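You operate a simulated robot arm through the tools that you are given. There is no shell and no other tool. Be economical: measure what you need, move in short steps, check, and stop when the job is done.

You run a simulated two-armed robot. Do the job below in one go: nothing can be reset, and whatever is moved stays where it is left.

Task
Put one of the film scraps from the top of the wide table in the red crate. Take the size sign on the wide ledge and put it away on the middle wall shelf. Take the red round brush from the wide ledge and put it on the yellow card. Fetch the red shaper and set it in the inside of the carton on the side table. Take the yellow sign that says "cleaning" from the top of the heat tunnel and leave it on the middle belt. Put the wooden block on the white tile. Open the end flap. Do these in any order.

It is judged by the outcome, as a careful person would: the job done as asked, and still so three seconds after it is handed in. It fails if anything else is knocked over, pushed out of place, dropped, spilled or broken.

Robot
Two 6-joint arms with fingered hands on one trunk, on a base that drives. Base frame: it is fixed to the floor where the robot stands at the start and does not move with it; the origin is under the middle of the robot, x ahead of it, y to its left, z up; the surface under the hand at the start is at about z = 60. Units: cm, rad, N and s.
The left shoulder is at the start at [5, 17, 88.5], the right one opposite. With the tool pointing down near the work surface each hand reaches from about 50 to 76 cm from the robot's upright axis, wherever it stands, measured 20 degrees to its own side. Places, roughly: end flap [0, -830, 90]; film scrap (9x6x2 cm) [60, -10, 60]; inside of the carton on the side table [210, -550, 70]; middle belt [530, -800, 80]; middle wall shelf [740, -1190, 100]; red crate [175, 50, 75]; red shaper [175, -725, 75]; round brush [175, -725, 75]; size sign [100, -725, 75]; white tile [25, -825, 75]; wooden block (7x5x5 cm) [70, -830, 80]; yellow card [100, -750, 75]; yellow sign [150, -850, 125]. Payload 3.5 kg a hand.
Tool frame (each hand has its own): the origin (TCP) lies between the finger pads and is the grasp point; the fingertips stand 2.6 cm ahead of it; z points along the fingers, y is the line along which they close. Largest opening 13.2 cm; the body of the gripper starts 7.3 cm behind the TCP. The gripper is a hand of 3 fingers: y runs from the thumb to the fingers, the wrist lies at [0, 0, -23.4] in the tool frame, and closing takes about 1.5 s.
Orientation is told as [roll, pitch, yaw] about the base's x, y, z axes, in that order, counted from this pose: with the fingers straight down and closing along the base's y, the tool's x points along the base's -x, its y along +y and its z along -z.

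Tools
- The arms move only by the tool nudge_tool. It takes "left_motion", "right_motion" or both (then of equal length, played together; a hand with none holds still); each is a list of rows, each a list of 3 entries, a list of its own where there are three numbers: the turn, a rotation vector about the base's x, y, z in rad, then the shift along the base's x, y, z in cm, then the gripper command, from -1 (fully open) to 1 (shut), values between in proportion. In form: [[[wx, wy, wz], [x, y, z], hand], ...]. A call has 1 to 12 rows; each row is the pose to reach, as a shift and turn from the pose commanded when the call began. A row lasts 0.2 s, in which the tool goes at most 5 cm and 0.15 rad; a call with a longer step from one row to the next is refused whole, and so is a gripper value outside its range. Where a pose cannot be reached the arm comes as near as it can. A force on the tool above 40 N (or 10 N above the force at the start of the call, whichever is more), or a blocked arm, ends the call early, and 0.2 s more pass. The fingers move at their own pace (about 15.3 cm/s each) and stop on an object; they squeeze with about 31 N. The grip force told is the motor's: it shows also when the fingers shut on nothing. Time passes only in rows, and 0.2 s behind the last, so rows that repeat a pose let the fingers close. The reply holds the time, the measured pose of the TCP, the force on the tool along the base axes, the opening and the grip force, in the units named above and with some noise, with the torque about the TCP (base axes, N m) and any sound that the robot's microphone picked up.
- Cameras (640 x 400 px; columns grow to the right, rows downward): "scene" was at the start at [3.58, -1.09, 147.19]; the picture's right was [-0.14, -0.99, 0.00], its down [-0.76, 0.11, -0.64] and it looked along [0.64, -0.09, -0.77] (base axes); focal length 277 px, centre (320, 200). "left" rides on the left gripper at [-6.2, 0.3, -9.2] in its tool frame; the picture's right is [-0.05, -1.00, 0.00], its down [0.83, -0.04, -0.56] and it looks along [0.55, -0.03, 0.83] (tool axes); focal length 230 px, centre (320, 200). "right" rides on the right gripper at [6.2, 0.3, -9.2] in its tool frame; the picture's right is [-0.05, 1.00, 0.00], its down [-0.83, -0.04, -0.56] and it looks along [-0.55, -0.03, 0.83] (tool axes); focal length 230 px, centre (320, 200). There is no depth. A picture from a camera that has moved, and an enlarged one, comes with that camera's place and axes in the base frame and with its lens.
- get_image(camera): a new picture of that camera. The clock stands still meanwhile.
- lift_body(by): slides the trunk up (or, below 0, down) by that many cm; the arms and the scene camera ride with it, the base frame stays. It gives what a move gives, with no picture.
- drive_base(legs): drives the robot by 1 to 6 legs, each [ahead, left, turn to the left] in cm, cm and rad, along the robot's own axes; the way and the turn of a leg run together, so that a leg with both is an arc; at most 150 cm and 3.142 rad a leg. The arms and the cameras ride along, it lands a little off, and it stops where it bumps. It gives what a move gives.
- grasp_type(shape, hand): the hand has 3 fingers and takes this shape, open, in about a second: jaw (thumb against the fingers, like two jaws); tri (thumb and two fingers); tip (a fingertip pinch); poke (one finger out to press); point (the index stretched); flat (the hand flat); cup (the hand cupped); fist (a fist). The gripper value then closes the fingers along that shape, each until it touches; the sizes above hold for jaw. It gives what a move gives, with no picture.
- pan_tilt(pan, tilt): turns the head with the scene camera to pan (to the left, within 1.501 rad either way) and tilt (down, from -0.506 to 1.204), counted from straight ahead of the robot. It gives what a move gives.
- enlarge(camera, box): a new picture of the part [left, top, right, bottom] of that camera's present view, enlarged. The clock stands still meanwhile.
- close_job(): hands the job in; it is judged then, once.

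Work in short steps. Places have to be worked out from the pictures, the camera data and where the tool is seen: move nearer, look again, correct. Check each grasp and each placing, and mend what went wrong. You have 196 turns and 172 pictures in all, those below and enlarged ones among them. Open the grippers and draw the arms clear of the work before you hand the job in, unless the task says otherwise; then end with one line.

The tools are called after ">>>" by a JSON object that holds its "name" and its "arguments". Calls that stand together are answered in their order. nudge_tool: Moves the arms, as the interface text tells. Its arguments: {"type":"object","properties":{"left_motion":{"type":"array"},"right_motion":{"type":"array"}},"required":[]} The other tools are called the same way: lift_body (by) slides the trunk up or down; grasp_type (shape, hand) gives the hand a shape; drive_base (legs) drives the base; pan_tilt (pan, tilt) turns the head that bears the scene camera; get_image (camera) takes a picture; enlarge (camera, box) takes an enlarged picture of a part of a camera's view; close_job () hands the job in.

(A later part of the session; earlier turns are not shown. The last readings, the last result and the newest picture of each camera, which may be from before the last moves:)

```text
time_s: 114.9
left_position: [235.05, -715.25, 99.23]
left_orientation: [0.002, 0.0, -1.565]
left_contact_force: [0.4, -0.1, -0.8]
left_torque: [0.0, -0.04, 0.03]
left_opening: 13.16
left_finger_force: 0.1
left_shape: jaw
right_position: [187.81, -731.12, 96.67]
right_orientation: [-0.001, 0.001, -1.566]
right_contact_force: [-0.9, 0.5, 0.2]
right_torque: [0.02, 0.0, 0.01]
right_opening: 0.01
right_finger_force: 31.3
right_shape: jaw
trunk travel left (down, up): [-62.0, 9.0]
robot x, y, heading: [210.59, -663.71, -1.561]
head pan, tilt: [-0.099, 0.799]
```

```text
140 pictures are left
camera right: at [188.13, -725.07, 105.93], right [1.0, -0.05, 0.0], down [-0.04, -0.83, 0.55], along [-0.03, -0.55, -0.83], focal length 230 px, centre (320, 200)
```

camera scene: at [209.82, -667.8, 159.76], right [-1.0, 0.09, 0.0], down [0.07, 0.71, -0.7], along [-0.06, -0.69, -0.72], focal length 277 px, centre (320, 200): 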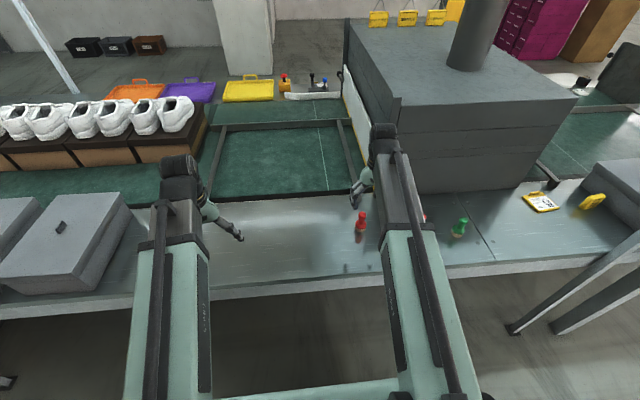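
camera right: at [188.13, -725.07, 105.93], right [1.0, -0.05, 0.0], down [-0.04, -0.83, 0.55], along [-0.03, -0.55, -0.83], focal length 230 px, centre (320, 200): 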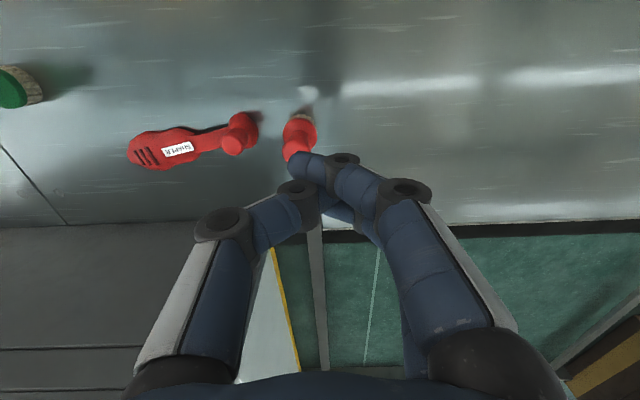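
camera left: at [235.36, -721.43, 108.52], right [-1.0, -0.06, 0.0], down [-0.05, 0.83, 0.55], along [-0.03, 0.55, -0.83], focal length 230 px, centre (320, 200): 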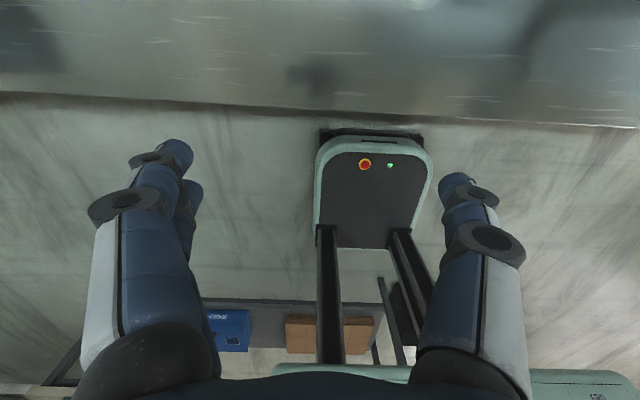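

The brush stands at about (185.3,-733.3) with its top at z≈84. There's little room in x, so I'll turn the hand 90° to close along y and view again.

>>> {"name": "nudge_tool", "arguments": {"right_motion": [[[0, 0, 0.145], [-0.2, 0, 1], 0.5], [[0, 0, 0.29], [-0.5, -0.3, 2], -0.2], [[0, 0, 0.435], [-0.8, -0.6, 2], -0.2], [[0, 0, 0.58], [-1, -0.9, 2], -0.2], [[0, 0, 0.725], [-1.2, -1.2, 2], -0.2], [[0, 0, 0.87], [-1.5, -1.5, 2], -0.2], [[0, 0, 1.015], [-1.8, -1.8, 2], -0.2], [[0, 0, 1.16], [-2, -2, 2], -0.2], [[0, 0, 1.305], [-2.3, -2.2, 2], -0.2], [[0, 0, 1.45], [-2.5, -2.3, 2], -0.2], [[0, 0, 1.565], [-2.5, -2.3, 2], -0.2], [[0, 0, 1.565], [-2.5, -2.3, 2], -0.2]]}}

>>> {"name": "get_image", "arguments": {"camera": "right"}}

>>> {"name": "get_image", "arguments": {"camera": "scene"}}

```text
time_s: 117.5
left_position: [234.95, -715.19, 99.34]
left_orientation: [0.0, -0.002, -1.565]
left_contact_force: [0.0, 0.1, -0.1]
left_torque: [-0.01, 0.0, 0.0]
left_opening: 13.2
left_finger_force: 0.1
left_shape: jaw
right_position: [185.55, -733.4, 98.58]
right_orientation: [0.0, 0.001, -0.259]
right_contact_force: [0.0, 0.4, -0.2]
right_torque: [0.01, 0.0, 0.01]
right_opening: 7.86
right_finger_force: 0.0
right_shape: jaw
right hand out of reach, approached as far as the arm can: row 10, 11, 12
trunk travel left (down, up): [-62.0, 9.0]
robot x, y, heading: [210.55, -663.89, -1.561]
head pan, tilt: [-0.099, 0.799]
```

```text
139 pictures are left
camera right: at [179.7, -731.48, 107.94], right [0.31, 0.95, 0.0], down [0.79, -0.25, 0.56], along [0.53, -0.17, -0.83], focal length 230 px, centre (320, 200)
```

right: 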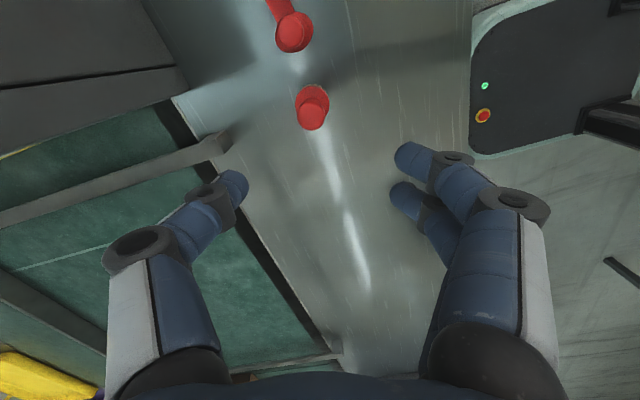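

```text
138 pictures are left
camera scene: at [209.82, -667.79, 159.76], right [-1.0, 0.09, 0.0], down [0.07, 0.71, -0.7], along [-0.07, -0.69, -0.72], focal length 277 px, centre (320, 200)
```

scene: 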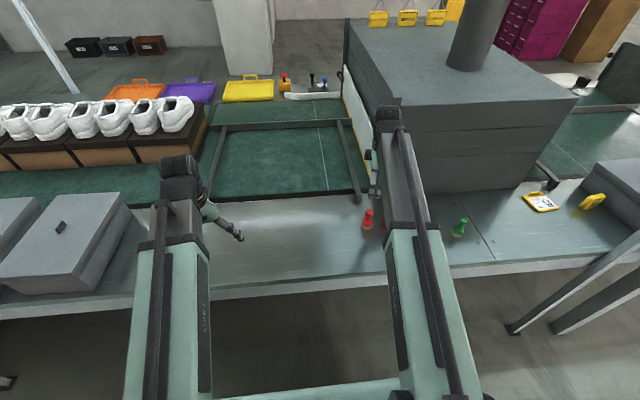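

Yaw got to -0.26, which is good enough; the brush is at about (184.8,-733.7). I'll descend, checking midway.

>>> {"name": "nudge_tool", "arguments": {"right_motion": [[[0, 0, -0.13], [-0.3, -0.2, 0], -0.2], [[0, 0, -0.26], [-0.5, -0.3, -2], -0.2], [[0, 0, -0.26], [-0.5, -0.3, -6], -0.2], [[0, 0, -0.26], [-0.5, -0.3, -10], -0.2], [[0, 0, -0.26], [-0.5, -0.3, -10], -0.2]]}}

>>> {"name": "get_image", "arguments": {"camera": "right"}}

```text
time_s: 118.7
left_position: [234.91, -715.13, 99.27]
left_orientation: [-0.001, 0.0, -1.564]
left_contact_force: [1.3, 0.2, 0.7]
left_torque: [0.01, 0.01, -0.01]
left_opening: 13.17
left_finger_force: 0.0
left_shape: jaw
right_position: [184.85, -733.79, 88.72]
right_orientation: [0.001, -0.001, -0.519]
right_contact_force: [-0.2, 0.0, 0.3]
right_torque: [-0.02, -0.01, -0.02]
right_opening: 7.87
right_finger_force: 0.1
right_shape: jaw
trunk travel left (down, up): [-62.0, 9.0]
robot x, y, heading: [210.95, -663.47, -1.559]
head pan, tilt: [-0.099, 0.799]
```

```text
137 pictures are left
camera right: at [179.59, -730.57, 97.94], right [0.54, 0.84, 0.0], down [0.7, -0.45, 0.56], along [0.47, -0.3, -0.83], focal length 230 px, centre (320, 200)
```

right: 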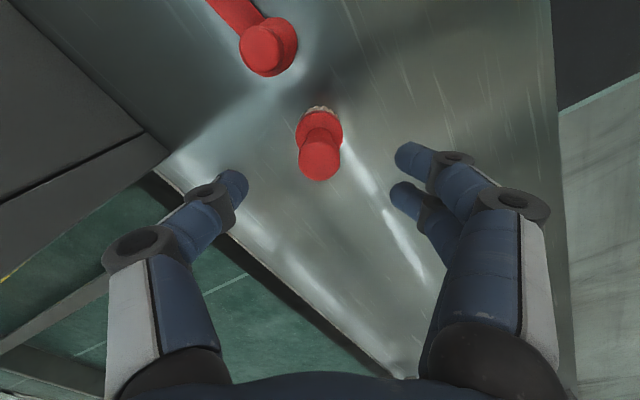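

Aligned; brush centre ≈ (185.0,-734.0). Descend to z≈79.3 and close.

>>> {"name": "nudge_tool", "arguments": {"right_motion": [[[0, 0, 0], [0.2, -0.2, -3], -0.2], [[0, 0, 0], [0.2, -0.2, -6], -0.2], [[0, 0, 0], [0.2, -0.2, -9.3], -0.2], [[0, 0, 0], [0.2, -0.2, -9.3], -0.2], [[0, 0, 0], [0.2, -0.2, -9.3], 0.2], [[0, 0, 0], [0.2, -0.2, -9.3], 0.5], [[0, 0, 0], [0.2, -0.2, -9.3], 1], [[0, 0, 0], [0.2, -0.2, -9.3], 1], [[0, 0, 0], [0.2, -0.2, -9.3], 1]]}}

>>> {"name": "get_image", "arguments": {"camera": "right"}}

```text
time_s: 120.7
left_position: [234.96, -715.25, 99.3]
left_orientation: [-0.002, 0.001, -1.564]
left_contact_force: [0.2, 1.4, 0.2]
left_torque: [0.0, 0.0, 0.01]
left_opening: 13.2
left_finger_force: 0.0
left_shape: jaw
right_position: [185.1, -734.08, 79.42]
right_orientation: [0.0, -0.001, -0.52]
right_contact_force: [0.3, -0.1, -0.2]
right_torque: [0.01, -0.01, -0.03]
right_opening: 3.28
right_finger_force: 31.3
right_shape: jaw
trunk travel left (down, up): [-62.0, 9.0]
robot x, y, heading: [210.37, -663.42, -1.565]
head pan, tilt: [-0.099, 0.799]
```

```text
136 pictures are left
camera right: at [179.9, -730.73, 88.65], right [0.54, 0.84, 0.0], down [0.7, -0.45, 0.56], along [0.47, -0.3, -0.83], focal length 230 px, centre (320, 200)
```

right: 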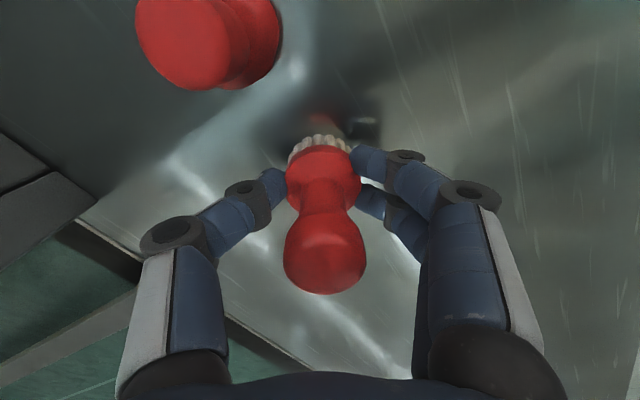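

The brush is gripped (3.3 cm). I'll lift and retract, then back up, strafe right and advance beside the upright toward the card.

>>> {"name": "nudge_tool", "arguments": {"right_motion": [[[0, 0, 0], [0, 0, 3], 1], [[0, 0, 0], [0, 0, 7], 1], [[0, 0, 0], [0, 0, 11], 1], [[0, 0, 0], [0, 2, 15], 1], [[0, 0, 0], [0, 6, 18], 1], [[0, 0, 0], [0, 10, 20], 1], [[0, 0, 0], [0, 14, 20], 1], [[0, 0, 0], [0, 18, 20], 1], [[0, 0, 0], [0, 18, 20], 1]]}}

>>> {"name": "drive_base", "arguments": {"legs": [[-24, 0, 0], [0, -70, 0]]}}

>>> {"name": "get_image", "arguments": {"camera": "scene"}}

>>> {"name": "get_image", "arguments": {"camera": "right"}}

```text
time_s: 122.7
left_position: [234.99, -715.19, 99.31]
left_orientation: [0.001, -0.002, -1.564]
left_contact_force: [0.0, 0.0, 0.9]
left_torque: [0.0, 0.01, 0.0]
left_opening: 13.21
left_finger_force: 0.0
left_shape: jaw
right_position: [185.01, -715.86, 99.43]
right_orientation: [0.0, -0.001, -0.521]
right_contact_force: [-0.1, 0.2, -0.8]
right_torque: [0.04, 0.0, 0.01]
right_opening: 3.27
right_finger_force: 30.6
right_shape: jaw
trunk travel left (down, up): [-62.0, 9.0]
robot x, y, heading: [210.53, -663.89, -1.565]
head pan, tilt: [-0.099, 0.799]
```

```text
time_s: 127.9
left_position: [165.46, -691.6, 99.23]
left_orientation: [0.001, 0.0, -1.568]
left_contact_force: [-0.4, 0.6, 0.9]
left_torque: [0.01, 0.01, 0.01]
left_opening: 13.17
left_finger_force: 0.2
left_shape: jaw
right_position: [115.53, -692.0, 99.29]
right_orientation: [0.0, 0.0, -0.521]
right_contact_force: [0.0, -0.2, -0.4]
right_torque: [0.01, -0.03, 0.01]
right_opening: 3.31
right_finger_force: 30.6
right_shape: jaw
trunk travel left (down, up): [-62.0, 9.0]
robot x, y, heading: [141.27, -640.16, -1.568]
head pan, tilt: [-0.099, 0.799]
```

```text
135 pictures are left
camera scene: at [140.33, -644.0, 159.76], right [-1.0, 0.1, 0.0], down [0.07, 0.71, -0.7], along [-0.07, -0.69, -0.72], focal length 277 px, centre (320, 200)
```

scene: 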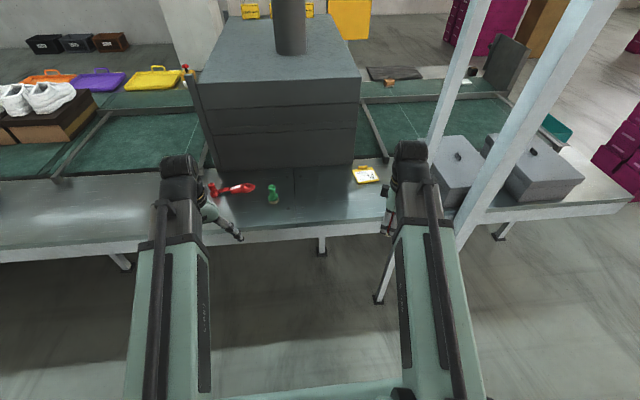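

```text
134 pictures are left
camera right: at [110.29, -688.76, 108.55], right [0.54, 0.84, 0.0], down [0.7, -0.45, 0.56], along [0.47, -0.3, -0.83], focal length 230 px, centre (320, 200)
```

right: 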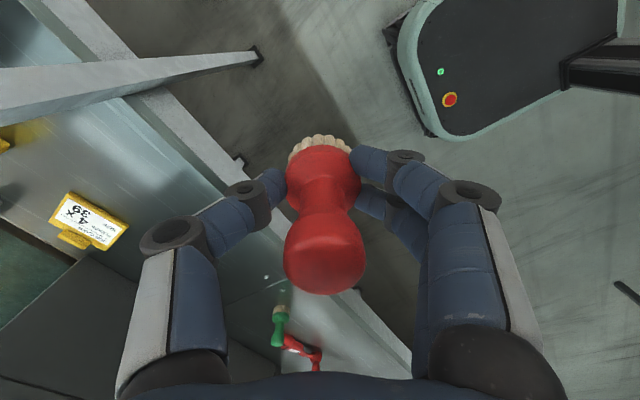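

Upright 1 is at (99,-712) and the card's centre at about (109.8,-739). I'll advance 34 cm; the right hand passes at x≈115.

>>> {"name": "drive_base", "arguments": {"legs": [[34, 0, 0]]}}

>>> {"name": "nudge_tool", "arguments": {"right_motion": [[[0, 0, 0], [-1, -3, 0], 1], [[0, 0, 0], [-3, -6, 0], 1], [[0, 0, 0], [-4.5, -9, 0], 1], [[0, 0, 0], [-5.3, -12, -2], 1], [[0, 0, 0], [-5.3, -12, -5], 1], [[0, 0, 0], [-5.3, -12, -8], 1], [[0, 0, 0], [-5.3, -12, -8], 1]]}}

>>> {"name": "get_image", "arguments": {"camera": "right"}}

>>> {"name": "get_image", "arguments": {"camera": "scene"}}

```text
time_s: 130.1
left_position: [165.49, -725.77, 99.29]
left_orientation: [-0.001, 0.001, -1.568]
left_contact_force: [-0.4, 0.7, -0.5]
left_torque: [0.0, 0.03, -0.01]
left_opening: 13.18
left_finger_force: 0.0
left_shape: jaw
right_position: [115.75, -726.29, 99.29]
right_orientation: [0.0, -0.002, -0.522]
right_contact_force: [-0.4, 0.4, -0.6]
right_torque: [0.02, -0.01, 0.0]
right_opening: 3.25
right_finger_force: 31.2
right_shape: jaw
trunk travel left (down, up): [-62.0, 9.0]
robot x, y, heading: [141.2, -674.15, -1.57]
head pan, tilt: [-0.099, 0.799]
```

```text
time_s: 131.7
left_position: [165.56, -725.64, 99.22]
left_orientation: [0.0, 0.001, -1.567]
left_contact_force: [-0.1, -0.3, 0.8]
left_torque: [-0.02, -0.05, -0.02]
left_opening: 13.2
left_finger_force: 0.0
left_shape: jaw
right_position: [110.41, -738.31, 91.21]
right_orientation: [0.001, 0.001, -0.523]
right_contact_force: [0.3, -0.3, -0.7]
right_torque: [0.02, 0.06, -0.03]
right_opening: 3.26
right_finger_force: 30.8
right_shape: jaw
trunk travel left (down, up): [-62.0, 9.0]
robot x, y, heading: [141.2, -674.18, -1.564]
head pan, tilt: [-0.099, 0.799]
```

```text
133 pictures are left
camera right: at [105.1, -734.98, 100.56], right [0.54, 0.84, 0.0], down [0.7, -0.45, 0.56], along [0.47, -0.3, -0.83], focal length 230 px, centre (320, 200)
```

right: 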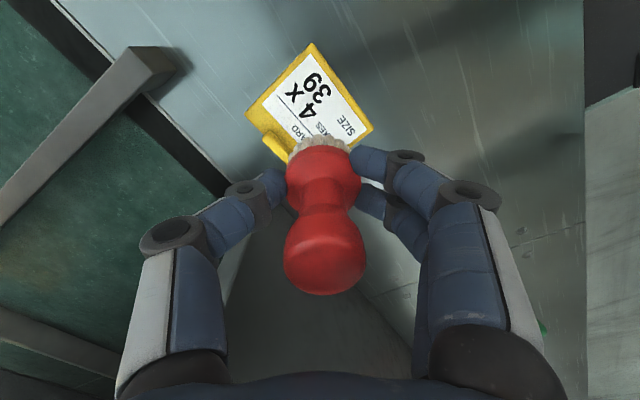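

```text
132 pictures are left
camera scene: at [140.53, -678.19, 159.76], right [-1.0, 0.1, 0.0], down [0.07, 0.71, -0.7], along [-0.07, -0.69, -0.72], focal length 277 px, centre (320, 200)
```

scene: 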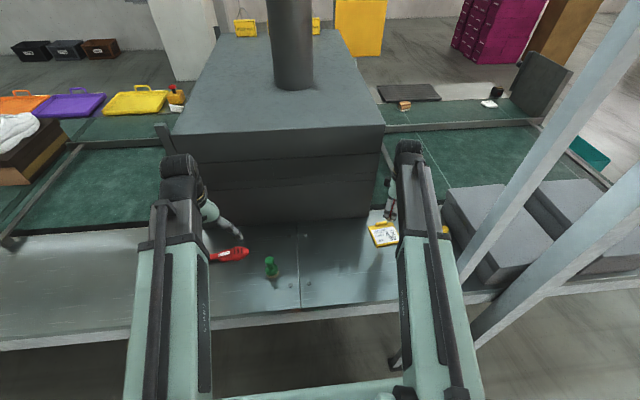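

Card centre computes to (109.7,-739); clip lies toward -y. I'll shift slightly and lower until touching at about z=80.3.

>>> {"name": "nudge_tool", "arguments": {"right_motion": [[[0, 0, 0], [-0.6, -0.3, -3], 1], [[0, 0, 0], [-0.6, -0.3, -6], 1], [[0, 0, 0], [-0.6, -0.3, -8.5], 1], [[0, 0, 0], [-0.6, -0.3, -9.5], 1], [[0, 0, 0], [-0.6, -0.3, -10.2], 1], [[0, 0, 0], [-0.6, -0.3, -10.6], 1], [[0, 0, 0], [-0.6, -0.3, -10.6], 1]]}}

>>> {"name": "get_image", "arguments": {"camera": "right"}}

```text
time_s: 133.3
left_position: [165.66, -725.79, 99.26]
left_orientation: [0.001, 0.002, -1.566]
left_contact_force: [0.1, 0.1, -0.3]
left_torque: [0.01, -0.02, 0.04]
left_opening: 13.14
left_finger_force: 0.1
left_shape: jaw
right_position: [109.73, -738.53, 80.69]
right_orientation: [0.001, 0.0, -0.522]
right_contact_force: [0.1, -1.2, -0.7]
right_torque: [0.0, -0.03, 0.0]
right_opening: 3.26
right_finger_force: 31.3
right_shape: jaw
trunk travel left (down, up): [-62.0, 9.0]
robot x, y, heading: [141.46, -674.17, -1.568]
head pan, tilt: [-0.099, 0.799]
```

```text
131 pictures are left
camera right: at [104.53, -735.24, 89.97], right [0.54, 0.84, 0.0], down [0.7, -0.45, 0.55], along [0.47, -0.3, -0.83], focal length 230 px, centre (320, 200)
```

right: 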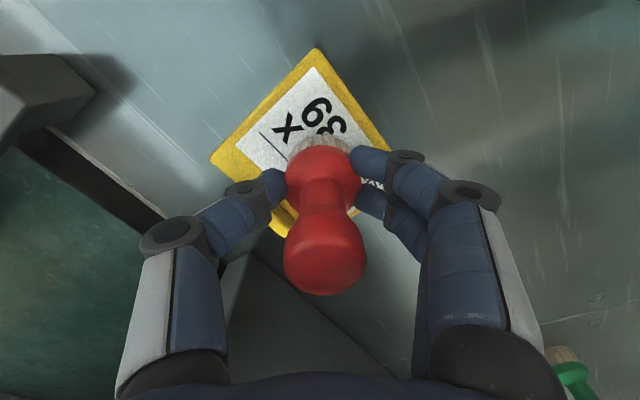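

Almost at the card; I'll shift 0.8 cm in -x and lower slowly until contact.

>>> {"name": "nudge_tool", "arguments": {"right_motion": [[[0, 0, 0], [-0.8, -0.2, 0], 1], [[0, 0, 0], [-0.8, -0.2, -0.3], 1], [[0, 0, 0], [-0.8, -0.2, -0.6], 1], [[0, 0, 0], [-0.8, -0.2, -0.6], 1]]}}

```text
time_s: 134.3
left_position: [165.55, -725.49, 99.33]
left_orientation: [0.001, -0.001, -1.566]
left_contact_force: [0.2, -0.1, 0.4]
left_torque: [-0.03, 0.01, 0.04]
left_opening: 13.19
left_finger_force: 0.1
left_shape: jaw
right_position: [108.95, -738.84, 80.16]
right_orientation: [-0.003, 0.0, -0.521]
right_contact_force: [-0.3, 0.0, 11.6]
right_torque: [0.07, 0.0, 0.0]
right_opening: 3.31
right_finger_force: 31.0
right_shape: jaw
trunk travel left (down, up): [-62.0, 9.0]
robot x, y, heading: [141.28, -673.86, -1.565]
head pan, tilt: [-0.099, 0.799]
```

Contact (11.6 N up). I'll open slowly to a modest opening and rise straight up.

>>> {"name": "nudge_tool", "arguments": {"right_motion": [[[0, 0, 0], [0, 0, 0.1], 0.6], [[0, 0, 0], [0, 0, 0.1], 0.2], [[0, 0, 0], [0, 0, 0.1], -0.1], [[0, 0, 0], [0, 0, 0.1], -0.2], [[0, 0, 0], [0, 0, 3], -0.2], [[0, 0, 0], [0, 0, 7], -0.2], [[0, 0, 0], [0, 0, 11], -0.2], [[0, 0, 0], [0, 0, 16], -0.2], [[0, 0, 0], [0, 0, 18], -0.2]]}}

>>> {"name": "get_image", "arguments": {"camera": "right"}}

```text
time_s: 136.3
left_position: [165.6, -725.64, 99.17]
left_orientation: [-0.001, -0.002, -1.567]
left_contact_force: [0.8, -0.2, 0.2]
left_torque: [0.01, 0.01, -0.02]
left_opening: 13.17
left_finger_force: 0.1
left_shape: jaw
right_position: [108.98, -738.71, 98.11]
right_orientation: [0.0, -0.001, -0.521]
right_contact_force: [0.2, -0.2, 0.2]
right_torque: [-0.02, 0.01, 0.02]
right_opening: 7.85
right_finger_force: 0.0
right_shape: jaw
trunk travel left (down, up): [-62.0, 9.0]
robot x, y, heading: [141.37, -674.0, -1.567]
head pan, tilt: [-0.099, 0.799]
```

```text
130 pictures are left
camera right: at [103.77, -735.47, 107.44], right [0.54, 0.84, 0.0], down [0.7, -0.45, 0.55], along [0.47, -0.3, -0.83], focal length 230 px, centre (320, 200)
```

right: 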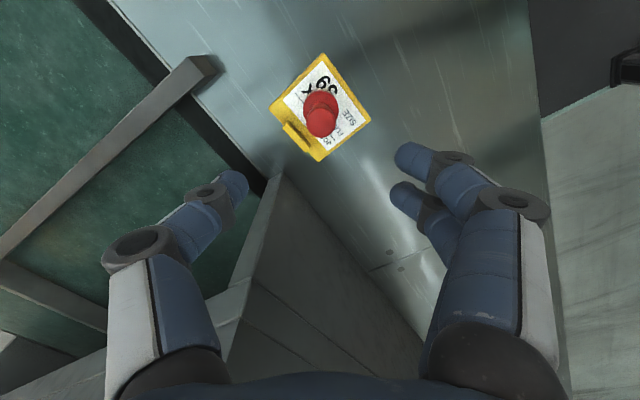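

The brush stands on the card. Next the size sign: retract the right hand, back off, and look at the sign and uprights closely.

>>> {"name": "nudge_tool", "arguments": {"right_motion": [[[0, 0, -0.1], [2, 4, 1], -0.2], [[0, 0, -0.2], [4, 8, 2], -0.2], [[0, 0, -0.32], [6, 12, 2], -0.2], [[0, 0, -0.45], [6, 13, 2], -0.2], [[0, 0, -0.6], [6, 13, 2], -0.4], [[0, 0, -0.75], [6, 13, 2], -0.6], [[0, 0, -0.9], [6, 13, 2], -0.8], [[0, 0, -1.045], [6, 13, 2], -1], [[0, 0, -1.045], [6, 13, 2], -1]]}}

>>> {"name": "drive_base", "arguments": {"legs": [[-34, 0, 0], [0, -32, 0]]}}

>>> {"name": "pan_tilt", "arguments": {"pan": -0.15, "tilt": 0.75}}

>>> {"name": "get_image", "arguments": {"camera": "scene"}}

>>> {"name": "get_image", "arguments": {"camera": "right"}}

```text
time_s: 138.3
left_position: [165.59, -725.66, 99.24]
left_orientation: [0.0, 0.0, -1.567]
left_contact_force: [-0.1, 0.3, 0.0]
left_torque: [0.01, 0.02, 0.01]
left_opening: 13.2
left_finger_force: 0.2
left_shape: jaw
right_position: [115.01, -725.77, 100.05]
right_orientation: [-0.001, -0.001, -1.568]
right_contact_force: [-0.2, -0.1, 0.2]
right_torque: [0.01, 0.03, 0.01]
right_opening: 13.19
right_finger_force: 0.0
right_shape: jaw
trunk travel left (down, up): [-62.0, 9.0]
robot x, y, heading: [141.46, -674.03, -1.57]
head pan, tilt: [-0.099, 0.799]
```

```text
time_s: 142.3
left_position: [133.07, -691.99, 99.2]
left_orientation: [0.002, 0.0, -1.569]
left_contact_force: [-0.3, -0.3, -0.6]
left_torque: [0.0, 0.0, 0.02]
left_opening: 13.18
left_finger_force: 0.1
left_shape: jaw
right_position: [82.57, -691.95, 100.02]
right_orientation: [0.0, -0.001, -1.569]
right_contact_force: [-0.6, 0.4, 0.0]
right_torque: [0.02, -0.03, -0.01]
right_opening: 13.22
right_finger_force: 0.0
right_shape: jaw
trunk travel left (down, up): [-62.0, 9.0]
robot x, y, heading: [109.27, -640.34, -1.568]
head pan, tilt: [-0.099, 0.799]
```

```text
time_s: 142.9
left_position: [133.08, -691.99, 99.19]
left_orientation: [-0.001, 0.001, -1.569]
left_contact_force: [0.2, 0.0, 0.2]
left_torque: [0.0, 0.01, 0.02]
left_opening: 13.17
left_finger_force: 0.1
left_shape: jaw
right_position: [82.68, -692.03, 100.16]
right_orientation: [0.001, 0.001, -1.568]
right_contact_force: [0.4, -0.6, -0.3]
right_torque: [0.02, 0.0, -0.05]
right_opening: 13.19
right_finger_force: 0.0
right_shape: jaw
trunk travel left (down, up): [-62.0, 9.0]
robot x, y, heading: [108.84, -640.55, -1.574]
head pan, tilt: [-0.15, 0.75]
```

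```text
129 pictures are left
camera scene: at [107.77, -644.66, 160.16], right [-0.99, 0.15, 0.0], down [0.1, 0.67, -0.73], along [-0.11, -0.72, -0.68], focal length 277 px, centre (320, 200)
```

scene: 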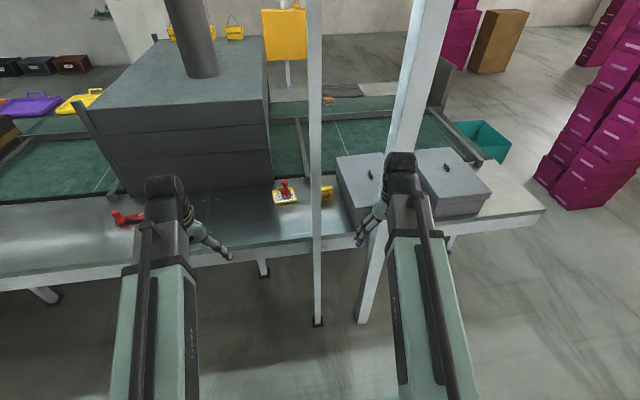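

```text
128 pictures are left
camera right: at [82.84, -685.9, 109.37], right [1.0, -0.05, 0.0], down [-0.04, -0.83, 0.56], along [-0.03, -0.55, -0.83], focal length 230 px, centre (320, 200)
```

right: 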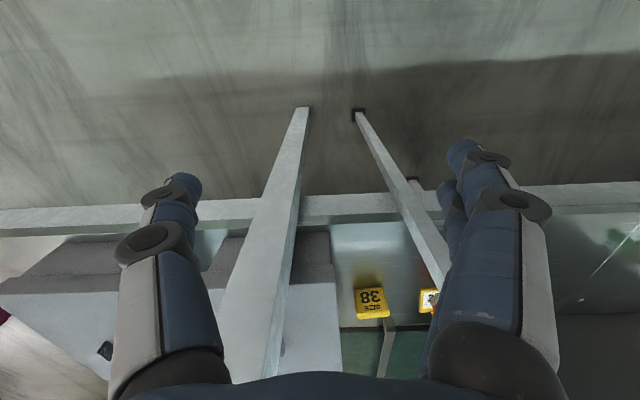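

Upright 2 is at (73,-709), so the gap between uprights is x≈76–97. I'll zoom on the sign from both cameras.

>>> {"name": "enlarge", "arguments": {"camera": "right", "box": [320, 250, 448, 330]}}

>>> {"name": "enlarge", "arguments": {"camera": "scene", "box": [256, 150, 384, 230]}}

```text
5.00 times, centred on (384, 290) of right
camera zoom: at [82.84, -685.9, 109.37], right [1.0, -0.05, 0.0], down [-0.04, -0.83, 0.56], along [-0.03, -0.55, -0.83], focal length 1150 px, centre (0, -250)
```

zoom: 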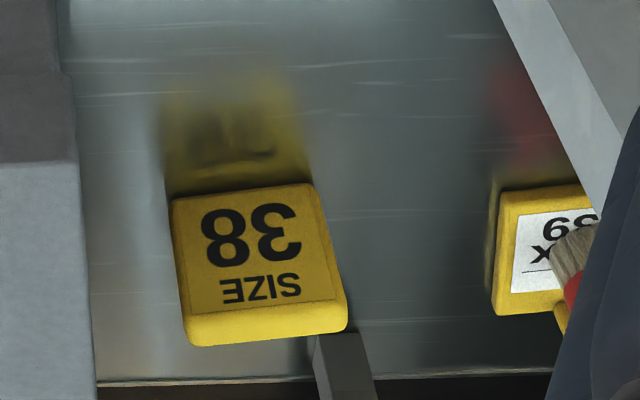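

```text
5.00 times, centred on (320, 190) of scene
camera zoom: at [107.77, -644.66, 160.16], right [-0.99, 0.15, 0.0], down [0.1, 0.67, -0.73], along [-0.11, -0.72, -0.68], focal length 1385 px, centre (320, 250)
```

zoom: 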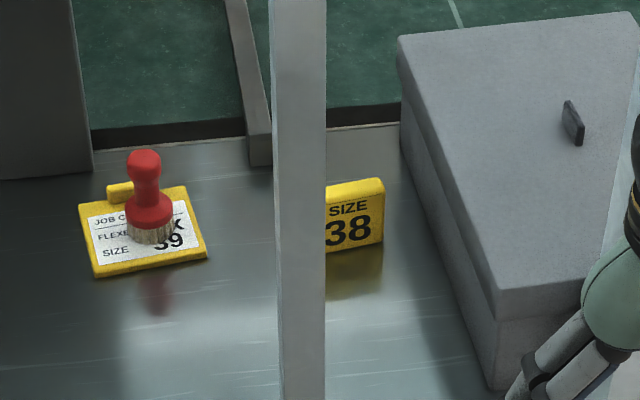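

The sign is a standing plate, ~6.6 wide × 6 high × 2 thick, centred near (92,-735.3). Best grip is across its thickness, so I'll turn the right hand the other way by -1.5 rad.

>>> {"name": "nudge_tool", "arguments": {"right_motion": [[[0, 0, -0.14], [0, 0, 0], -0.4], [[0, 0, -0.28], [0, 0, 0], -0.2], [[0, 0, -0.42], [0, 0, 0], -0.2], [[0, 0, -0.56], [0, 0, 0], -0.2], [[0, 0, -0.7], [0, 0, 0], -0.2], [[0, 0, -0.84], [0, 0, 0], -0.2], [[0, 0, -0.98], [0, 0, 0], -0.2], [[0, 0, -1.12], [0, 0, 0], -0.2], [[0, 0, -1.26], [0, 0, 0], -0.2], [[0, 0, -1.4], [0, 0, 0], -0.2], [[0, 0, -1.47], [0, 0, 0], -0.2], [[0, 0, -1.47], [0, 0, 0], -0.2]]}}

>>> {"name": "get_image", "arguments": {"camera": "scene"}}

```text
time_s: 145.5
left_position: [133.15, -692.02, 99.23]
left_orientation: [0.0, 0.001, -1.569]
left_contact_force: [0.4, 0.5, 0.3]
left_torque: [0.0, -0.04, 0.02]
left_opening: 13.18
left_finger_force: 0.0
left_shape: jaw
right_position: [82.56, -691.91, 100.08]
right_orientation: [0.001, 0.001, -3.04]
right_contact_force: [-0.3, -0.5, 0.5]
right_torque: [-0.02, 0.02, -0.02]
right_opening: 7.98
right_finger_force: 0.0
right_shape: jaw
trunk travel left (down, up): [-62.0, 9.0]
robot x, y, heading: [109.41, -640.67, -1.567]
head pan, tilt: [-0.15, 0.75]
```

```text
125 pictures are left
camera scene: at [107.75, -644.66, 160.16], right [-0.99, 0.15, 0.0], down [0.1, 0.67, -0.73], along [-0.11, -0.72, -0.68], focal length 277 px, centre (320, 200)
```

scene: 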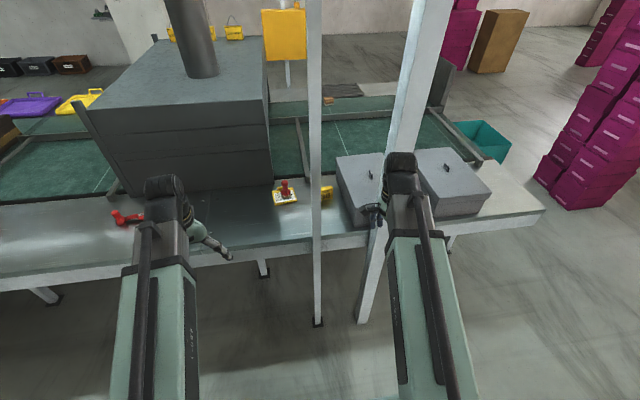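

Orientation reached. I'll centre the hand in the gap (x≈87) and drive 30 cm ahead between the uprights.

>>> {"name": "nudge_tool", "arguments": {"right_motion": [[[0, 0, 0], [2, 0, 0], -0.2], [[0, 0, 0], [4.2, 0, 0], -0.2], [[0, 0, 0], [4.2, 0, 0], -0.2]]}}

>>> {"name": "drive_base", "arguments": {"legs": [[30, 0, 0]]}}

>>> {"name": "get_image", "arguments": {"camera": "right"}}

>>> {"name": "get_image", "arguments": {"camera": "scene"}}

```text
time_s: 146.3
left_position: [133.07, -692.03, 99.24]
left_orientation: [-0.001, 0.001, -1.568]
left_contact_force: [0.0, -0.3, -0.1]
left_torque: [0.03, 0.02, 0.04]
left_opening: 13.17
left_finger_force: 0.1
left_shape: jaw
right_position: [86.74, -691.83, 100.08]
right_orientation: [0.0, 0.0, -3.038]
right_contact_force: [-0.3, -0.6, -0.8]
right_torque: [0.01, -0.03, -0.01]
right_opening: 7.99
right_finger_force: 0.0
right_shape: jaw
trunk travel left (down, up): [-62.0, 9.0]
robot x, y, heading: [108.7, -640.14, -1.569]
head pan, tilt: [-0.15, 0.75]
```

```text
time_s: 148.3
left_position: [132.87, -722.19, 99.06]
left_orientation: [-0.001, 0.002, -1.571]
left_contact_force: [0.8, -0.1, -0.4]
left_torque: [0.02, 0.01, 0.0]
left_opening: 13.2
left_finger_force: 0.1
left_shape: jaw
right_position: [86.56, -722.0, 100.08]
right_orientation: [-0.002, 0.0, -3.042]
right_contact_force: [0.3, -0.5, 0.8]
right_torque: [0.0, 0.0, 0.0]
right_opening: 7.99
right_finger_force: 0.1
right_shape: jaw
trunk travel left (down, up): [-62.0, 9.0]
robot x, y, heading: [109.48, -670.84, -1.575]
head pan, tilt: [-0.15, 0.75]
```

```text
124 pictures are left
camera right: at [92.69, -721.82, 109.34], right [0.05, -1.0, 0.0], down [-0.83, -0.04, 0.56], along [-0.55, -0.03, -0.83], focal length 230 px, centre (320, 200)
```

right: 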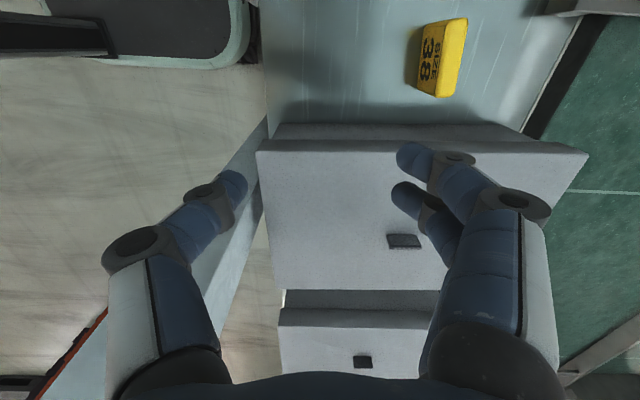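

```text
123 pictures are left
camera scene: at [107.74, -674.87, 160.16], right [-0.99, 0.15, 0.0], down [0.1, 0.67, -0.73], along [-0.11, -0.72, -0.68], focal length 277 px, centre (320, 200)
```

scene: 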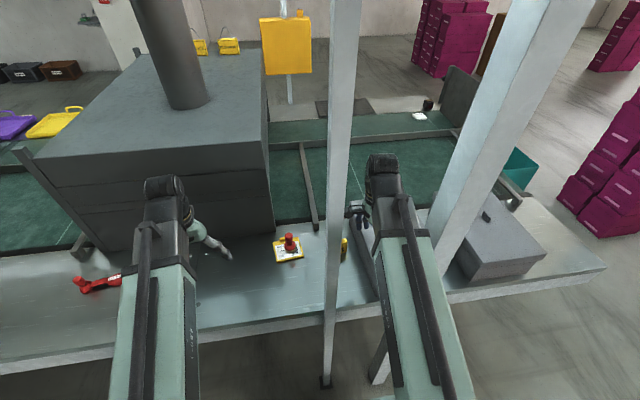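

The arm is between the uprights; the sign's top is at (92.6,-735.6). Move over it and half way down, then look.

>>> {"name": "nudge_tool", "arguments": {"right_motion": [[[0, 0, 0], [1.5, -4, 0], -0.2], [[0, 0, 0], [3.5, -8, 0], -0.2], [[0, 0, 0], [5.5, -12, 0], -0.2], [[0, 0, 0], [5.8, -13.6, -2], -0.2], [[0, 0, 0], [5.8, -13.6, -6], -0.2], [[0, 0, 0], [5.8, -13.6, -9], -0.2], [[0, 0, 0], [5.8, -13.6, -9], -0.2]]}}

>>> {"name": "get_image", "arguments": {"camera": "right"}}

```text
time_s: 149.9
left_position: [132.95, -722.2, 99.27]
left_orientation: [0.0, 0.0, -1.572]
left_contact_force: [-0.3, 0.4, 0.4]
left_torque: [-0.04, 0.01, 0.0]
left_opening: 13.21
left_finger_force: 0.0
left_shape: jaw
right_position: [92.39, -735.52, 90.98]
right_orientation: [-0.001, 0.001, -3.041]
right_contact_force: [-0.3, 0.7, -0.1]
right_torque: [0.01, 0.01, 0.01]
right_opening: 7.99
right_finger_force: 0.0
right_shape: jaw
trunk travel left (down, up): [-62.0, 9.0]
robot x, y, heading: [108.91, -670.41, -1.571]
head pan, tilt: [-0.15, 0.75]
```

```text
122 pictures are left
camera right: at [98.52, -735.28, 100.28], right [0.05, -1.0, 0.0], down [-0.83, -0.04, 0.56], along [-0.55, -0.03, -0.83], focal length 230 px, centre (320, 200)
```

right: 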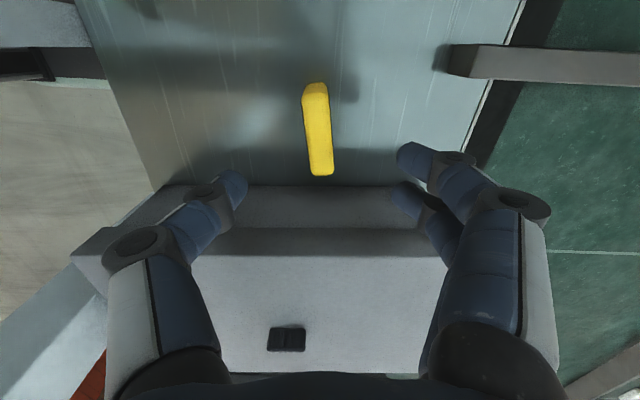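

Centred. I'll lower to z≈79.6 and close on the sign.

>>> {"name": "nudge_tool", "arguments": {"right_motion": [[[0, 0, 0], [0.3, 0.1, -4], -0.2], [[0, 0, 0], [0.3, 0.1, -8], -0.2], [[0, 0, 0], [0.3, 0.1, -11.3], -0.2], [[0, 0, 0], [0.3, 0.1, -11.3], -0.2], [[0, 0, 0], [0.3, 0.1, -11.3], 0.3], [[0, 0, 0], [0.3, 0.1, -11.3], 0.7], [[0, 0, 0], [0.3, 0.1, -11.3], 1], [[0, 0, 0], [0.3, 0.1, -11.3], 1], [[0, 0, 0], [0.3, 0.1, -11.3], 1]]}}

>>> {"name": "get_image", "arguments": {"camera": "right"}}

```text
time_s: 151.9
left_position: [132.97, -722.26, 99.25]
left_orientation: [0.0, -0.001, -1.572]
left_contact_force: [0.3, 0.5, -0.4]
left_torque: [0.0, -0.03, -0.01]
left_opening: 13.17
left_finger_force: 0.0
left_shape: jaw
right_position: [92.64, -735.32, 79.84]
right_orientation: [0.001, 0.0, -3.041]
right_contact_force: [0.0, 0.8, 0.4]
right_torque: [-0.01, 0.03, 0.01]
right_opening: 1.63
right_finger_force: 30.7
right_shape: jaw
trunk travel left (down, up): [-62.0, 9.0]
robot x, y, heading: [108.55, -670.76, -1.574]
head pan, tilt: [-0.15, 0.75]
```

```text
121 pictures are left
camera right: at [98.7, -735.11, 89.14], right [0.05, -1.0, 0.0], down [-0.83, -0.04, 0.56], along [-0.55, -0.03, -0.83], focal length 230 px, centre (320, 200)
```

right: 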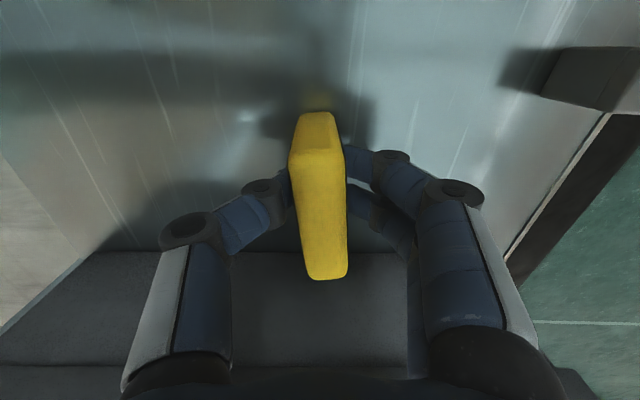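

Sign gripped. Lift, retract to the gap centre, and back out.

>>> {"name": "nudge_tool", "arguments": {"right_motion": [[[0, 0, 0], [0, 0, 3], 1], [[0, 0, 0], [0, 0, 7], 1], [[0, 0, 0], [0, 0, 12], 1], [[0, 0, 0], [0, 0, 17], 1], [[0, 0, 0], [-1, 2, 20.5], 1], [[0, 0, 0], [-3, 6, 20.5], 1], [[0, 0, 0], [-5, 10, 20.5], 1], [[0, 0, 0], [-6, 13.5, 20.5], 1], [[0, 0, 0], [-6, 13.5, 20.5], 1]]}}

>>> {"name": "drive_base", "arguments": {"legs": [[-32, 0, 0]]}}

>>> {"name": "get_image", "arguments": {"camera": "scene"}}

>>> {"name": "get_image", "arguments": {"camera": "right"}}

```text
time_s: 153.9
left_position: [133.02, -722.15, 99.17]
left_orientation: [0.0, 0.0, -1.574]
left_contact_force: [0.7, 0.0, 0.4]
left_torque: [0.01, -0.01, 0.0]
left_opening: 13.19
left_finger_force: 0.1
left_shape: jaw
right_position: [86.75, -721.91, 100.33]
right_orientation: [0.001, 0.001, -3.043]
right_contact_force: [0.0, -0.3, -0.6]
right_torque: [0.03, 0.0, -0.02]
right_opening: 1.64
right_finger_force: 30.3
right_shape: jaw
trunk travel left (down, up): [-62.0, 9.0]
robot x, y, heading: [109.14, -670.51, -1.57]
head pan, tilt: [-0.15, 0.75]
```

```text
time_s: 156.1
left_position: [133.02, -690.3, 99.18]
left_orientation: [-0.001, 0.0, -1.57]
left_contact_force: [-0.2, -0.3, -0.2]
left_torque: [-0.04, -0.01, -0.01]
left_opening: 13.19
left_finger_force: 0.0
left_shape: jaw
right_position: [86.85, -689.9, 100.41]
right_orientation: [0.0, 0.002, -3.041]
right_contact_force: [0.5, 0.0, -1.3]
right_torque: [-0.01, -0.02, 0.04]
right_opening: 1.63
right_finger_force: 31.2
right_shape: jaw
trunk travel left (down, up): [-62.0, 9.0]
robot x, y, heading: [109.1, -638.73, -1.573]
head pan, tilt: [-0.15, 0.75]
```

```text
120 pictures are left
camera scene: at [107.78, -642.68, 160.17], right [-0.99, 0.15, 0.0], down [0.1, 0.67, -0.73], along [-0.11, -0.72, -0.68], focal length 277 px, centre (320, 200)
```

scene: 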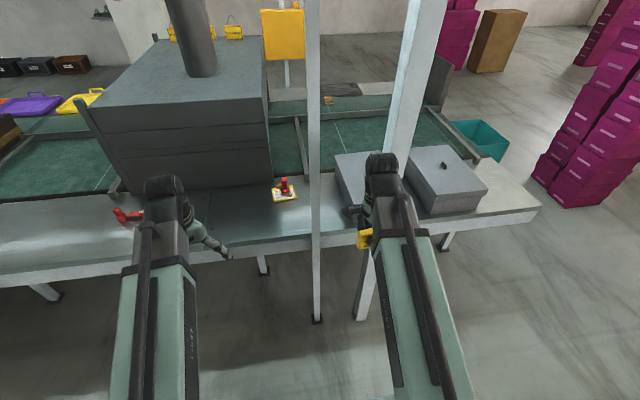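

```text
119 pictures are left
camera right: at [92.97, -689.74, 109.61], right [0.05, -1.0, 0.0], down [-0.83, -0.04, 0.56], along [-0.55, -0.03, -0.83], focal length 230 px, centre (320, 200)
```

right: 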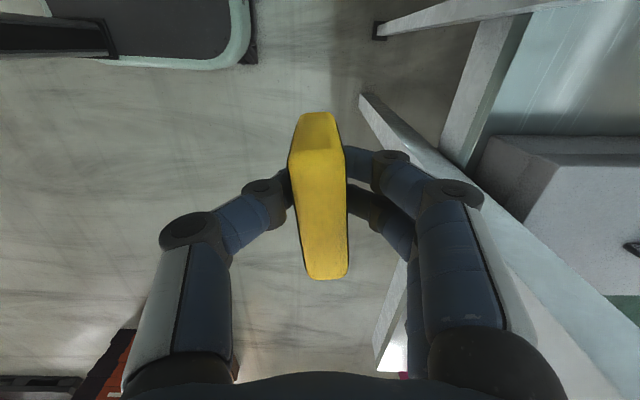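

Now strafe left so the left hand is over the shaper, then look.

>>> {"name": "drive_base", "arguments": {"legs": [[0, 38, 0]]}}

>>> {"name": "get_image", "arguments": {"camera": "left"}}

>>> {"name": "pan_tilt", "arguments": {"pan": 0.2, "tilt": 0.8}}

>>> {"name": "get_image", "arguments": {"camera": "scene"}}

```text
time_s: 158.5
left_position: [171.43, -690.06, 99.14]
left_orientation: [0.001, -0.002, -1.568]
left_contact_force: [-0.2, -0.4, 0.5]
left_torque: [-0.02, 0.04, -0.02]
left_opening: 13.16
left_finger_force: 0.0
left_shape: jaw
right_position: [125.26, -690.03, 100.24]
right_orientation: [0.0, -0.001, -3.037]
right_contact_force: [0.7, 0.0, -0.9]
right_torque: [-0.01, 0.02, 0.02]
right_opening: 1.61
right_finger_force: 31.0
right_shape: jaw
trunk travel left (down, up): [-62.0, 9.0]
robot x, y, heading: [147.05, -638.28, -1.569]
head pan, tilt: [-0.15, 0.75]
```

```text
118 pictures are left
camera left: at [171.79, -696.33, 108.49], right [-1.0, -0.06, 0.0], down [-0.05, 0.83, 0.56], along [-0.03, 0.55, -0.83], focal length 230 px, centre (320, 200)
```

left: 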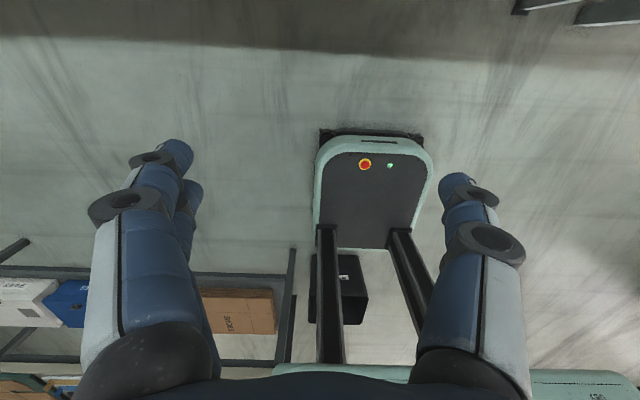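

```text
time_s: 159.3
left_position: [171.33, -690.03, 99.29]
left_orientation: [0.001, -0.001, -1.567]
left_contact_force: [0.9, -0.3, 0.3]
left_torque: [-0.01, -0.03, -0.01]
left_opening: 13.18
left_finger_force: 0.0
left_shape: jaw
right_position: [125.17, -689.93, 100.3]
right_orientation: [0.0, -0.002, -3.037]
right_contact_force: [0.8, -0.2, -1.1]
right_torque: [0.01, -0.02, 0.06]
right_opening: 1.65
right_finger_force: 31.0
right_shape: jaw
trunk travel left (down, up): [-62.0, 9.0]
robot x, y, heading: [147.31, -638.12, -1.569]
head pan, tilt: [0.201, 0.799]
```

```text
117 pictures are left
camera scene: at [148.76, -642.46, 159.76], right [-0.98, -0.2, 0.0], down [-0.14, 0.7, -0.7], along [0.14, -0.68, -0.72], focal length 277 px, centre (320, 200)
```

scene: 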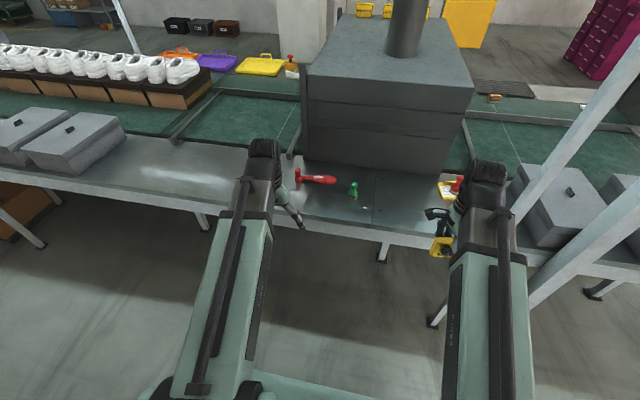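

I'll zoom in on the shaper.

>>> {"name": "enlarge", "arguments": {"camera": "scene", "box": [272, 150, 368, 210]}}

```text
6.67 times, centred on (320, 180) of scene
camera zoom: at [148.76, -642.46, 159.76], right [-0.98, -0.2, 0.0], down [-0.14, 0.7, -0.7], along [0.14, -0.68, -0.72], focal length 1847 px, centre (320, 333)
```

zoom: 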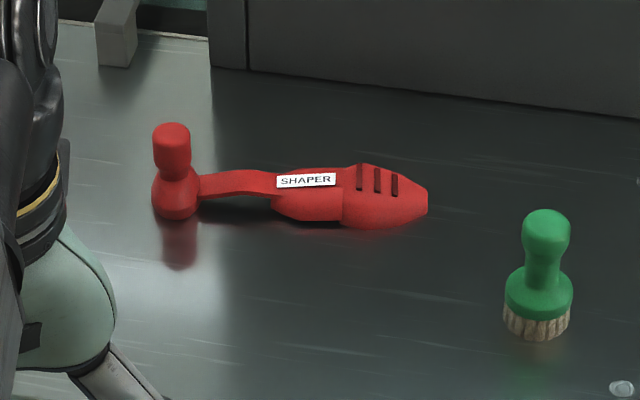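

The shaper lies along about x, body centre ≈ (166,-733), heel knob at x≈177. I'll turn the left hand ~+1.57 to close across its width.

>>> {"name": "nudge_tool", "arguments": {"left_motion": [[[0, 0, 0.14], [0, 0, 0], -0.5], [[0, 0, 0.28], [0, 0, 0], -0.4], [[0, 0, 0.42], [0, 0, 0], -0.4], [[0, 0, 0.56], [0, 0, 0], -0.4], [[0, 0, 0.7], [0, 0, 0], -0.4], [[0, 0, 0.84], [0, 0, 0], -0.4], [[0, 0, 0.98], [0, 0, 0], -0.4], [[0, 0, 1.12], [0, 0, 0], -0.4], [[0, 0, 1.26], [0, 0, 0], -0.4], [[0, 0, 1.4], [0, 0, 0], -0.4], [[0, 0, 1.54], [0, 0, 0], -0.4], [[0, 0, 1.65], [0, 0, 0], -0.4]]}}

>>> {"name": "drive_base", "arguments": {"legs": [[26, 0, 0]]}}

>>> {"name": "get_image", "arguments": {"camera": "left"}}

>>> {"name": "get_image", "arguments": {"camera": "scene"}}

```text
time_s: 161.9
left_position: [173.62, -689.57, 99.1]
left_orientation: [0.0, 0.003, 0.073]
left_contact_force: [0.2, 0.5, -0.5]
left_torque: [0.0, 0.02, 0.03]
left_opening: 9.31
left_finger_force: 0.0
left_shape: jaw
left hand out of reach, approached as far as the arm can: row 12
right_position: [125.16, -689.88, 100.27]
right_orientation: [0.0, -0.001, -3.037]
right_contact_force: [-0.9, -0.5, -0.6]
right_torque: [-0.01, -0.05, -0.03]
right_opening: 1.6
right_finger_force: 30.8
right_shape: jaw
trunk travel left (down, up): [-62.0, 9.0]
robot x, y, heading: [147.37, -638.57, -1.566]
head pan, tilt: [0.201, 0.799]
```

```text
time_s: 163.8
left_position: [173.74, -715.81, 99.22]
left_orientation: [0.0, 0.003, 0.071]
left_contact_force: [0.1, 0.3, 0.5]
left_torque: [0.02, 0.0, 0.01]
left_opening: 9.26
left_finger_force: 0.1
left_shape: jaw
right_position: [125.26, -716.17, 100.35]
right_orientation: [-0.001, 0.001, -3.037]
right_contact_force: [-0.3, 0.1, -1.2]
right_torque: [0.01, -0.05, -0.02]
right_opening: 1.62
right_finger_force: 30.6
right_shape: jaw
trunk travel left (down, up): [-62.0, 9.0]
robot x, y, heading: [147.03, -664.18, -1.57]
head pan, tilt: [0.201, 0.799]
```

```text
115 pictures are left
camera left: at [179.94, -715.14, 108.42], right [0.12, -0.99, 0.0], down [-0.82, -0.1, 0.56], along [-0.55, -0.07, -0.83], focal length 230 px, centre (320, 200)
```

left: 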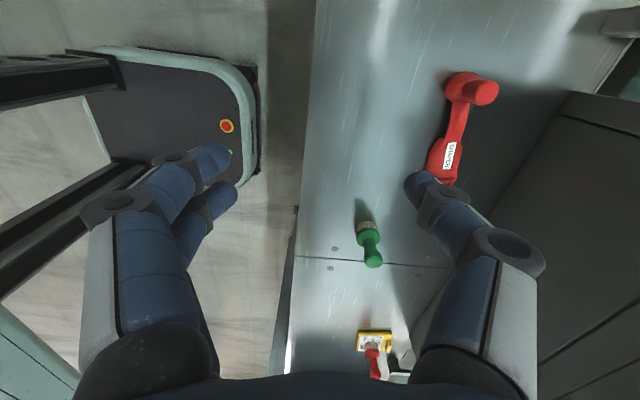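

```text
114 pictures are left
camera scene: at [148.85, -668.68, 159.76], right [-0.98, -0.2, 0.0], down [-0.15, 0.7, -0.7], along [0.14, -0.68, -0.72], focal length 277 px, centre (320, 200)
```

scene: 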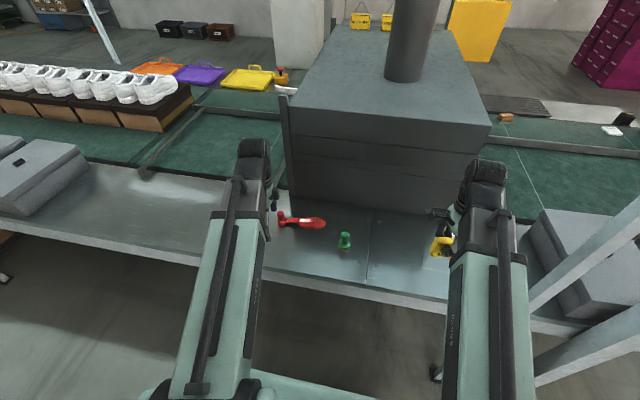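

The body near the label is at about (166.5,-735.4), axis tilted ~0.2. I'll go 6 cm closer and move the left hand over it, part way down.

>>> {"name": "drive_base", "arguments": {"legs": [[6, 0, 0]]}}

>>> {"name": "nudge_tool", "arguments": {"left_motion": [[[0, 0, 0.05], [-2, -4, 0], -0.4], [[0, 0, 0.1], [-4, -8, 0], -0.4], [[0, 0, 0.12], [-6, -12, -1], -0.4], [[0, 0, 0.12], [-7.1, -13.4, -4], -0.4], [[0, 0, 0.12], [-7.1, -13.4, -8], -0.4], [[0, 0, 0.12], [-7.1, -13.4, -8], -0.4]]}}

>>> {"name": "get_image", "arguments": {"camera": "left"}}

```text
time_s: 164.8
left_position: [173.74, -721.9, 99.11]
left_orientation: [0.001, 0.004, 0.07]
left_contact_force: [0.9, 0.4, 0.0]
left_torque: [0.03, 0.01, 0.0]
left_opening: 9.27
left_finger_force: 0.1
left_shape: jaw
right_position: [125.28, -722.36, 100.23]
right_orientation: [-0.002, -0.001, -3.038]
right_contact_force: [0.1, -0.9, -1.2]
right_torque: [0.03, 0.01, 0.0]
right_opening: 1.62
right_finger_force: 30.9
right_shape: jaw
trunk travel left (down, up): [-62.0, 9.0]
robot x, y, heading: [147.09, -670.54, -1.566]
head pan, tilt: [0.201, 0.799]
```

```text
time_s: 166.2
left_position: [177.11, -733.33, 91.11]
left_orientation: [-0.007, 0.036, 0.102]
left_contact_force: [0.6, 0.3, 0.7]
left_torque: [-0.03, 0.03, -0.01]
left_opening: 9.26
left_finger_force: 0.0
left_shape: jaw
left hand out of reach, approached as far as the arm can: row 1, 2, 3, 4, 5, 6
right_position: [125.16, -722.19, 100.39]
right_orientation: [-0.002, 0.0, -3.036]
right_contact_force: [0.6, -0.8, -1.8]
right_torque: [-0.02, 0.0, 0.01]
right_opening: 1.61
right_finger_force: 31.5
right_shape: jaw
trunk travel left (down, up): [-62.0, 9.0]
robot x, y, heading: [147.67, -670.74, -1.563]
head pan, tilt: [0.201, 0.799]
```

```text
113 pictures are left
camera left: at [183.71, -732.49, 100.16], right [0.15, -0.99, 0.0], down [-0.8, -0.12, 0.59], along [-0.58, -0.09, -0.81], focal length 230 px, centre (320, 200)
```

left: 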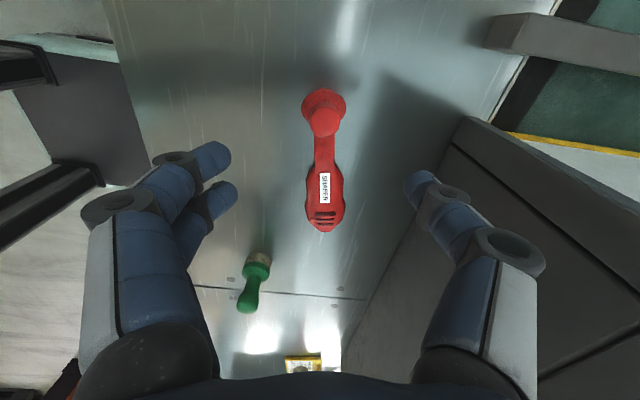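

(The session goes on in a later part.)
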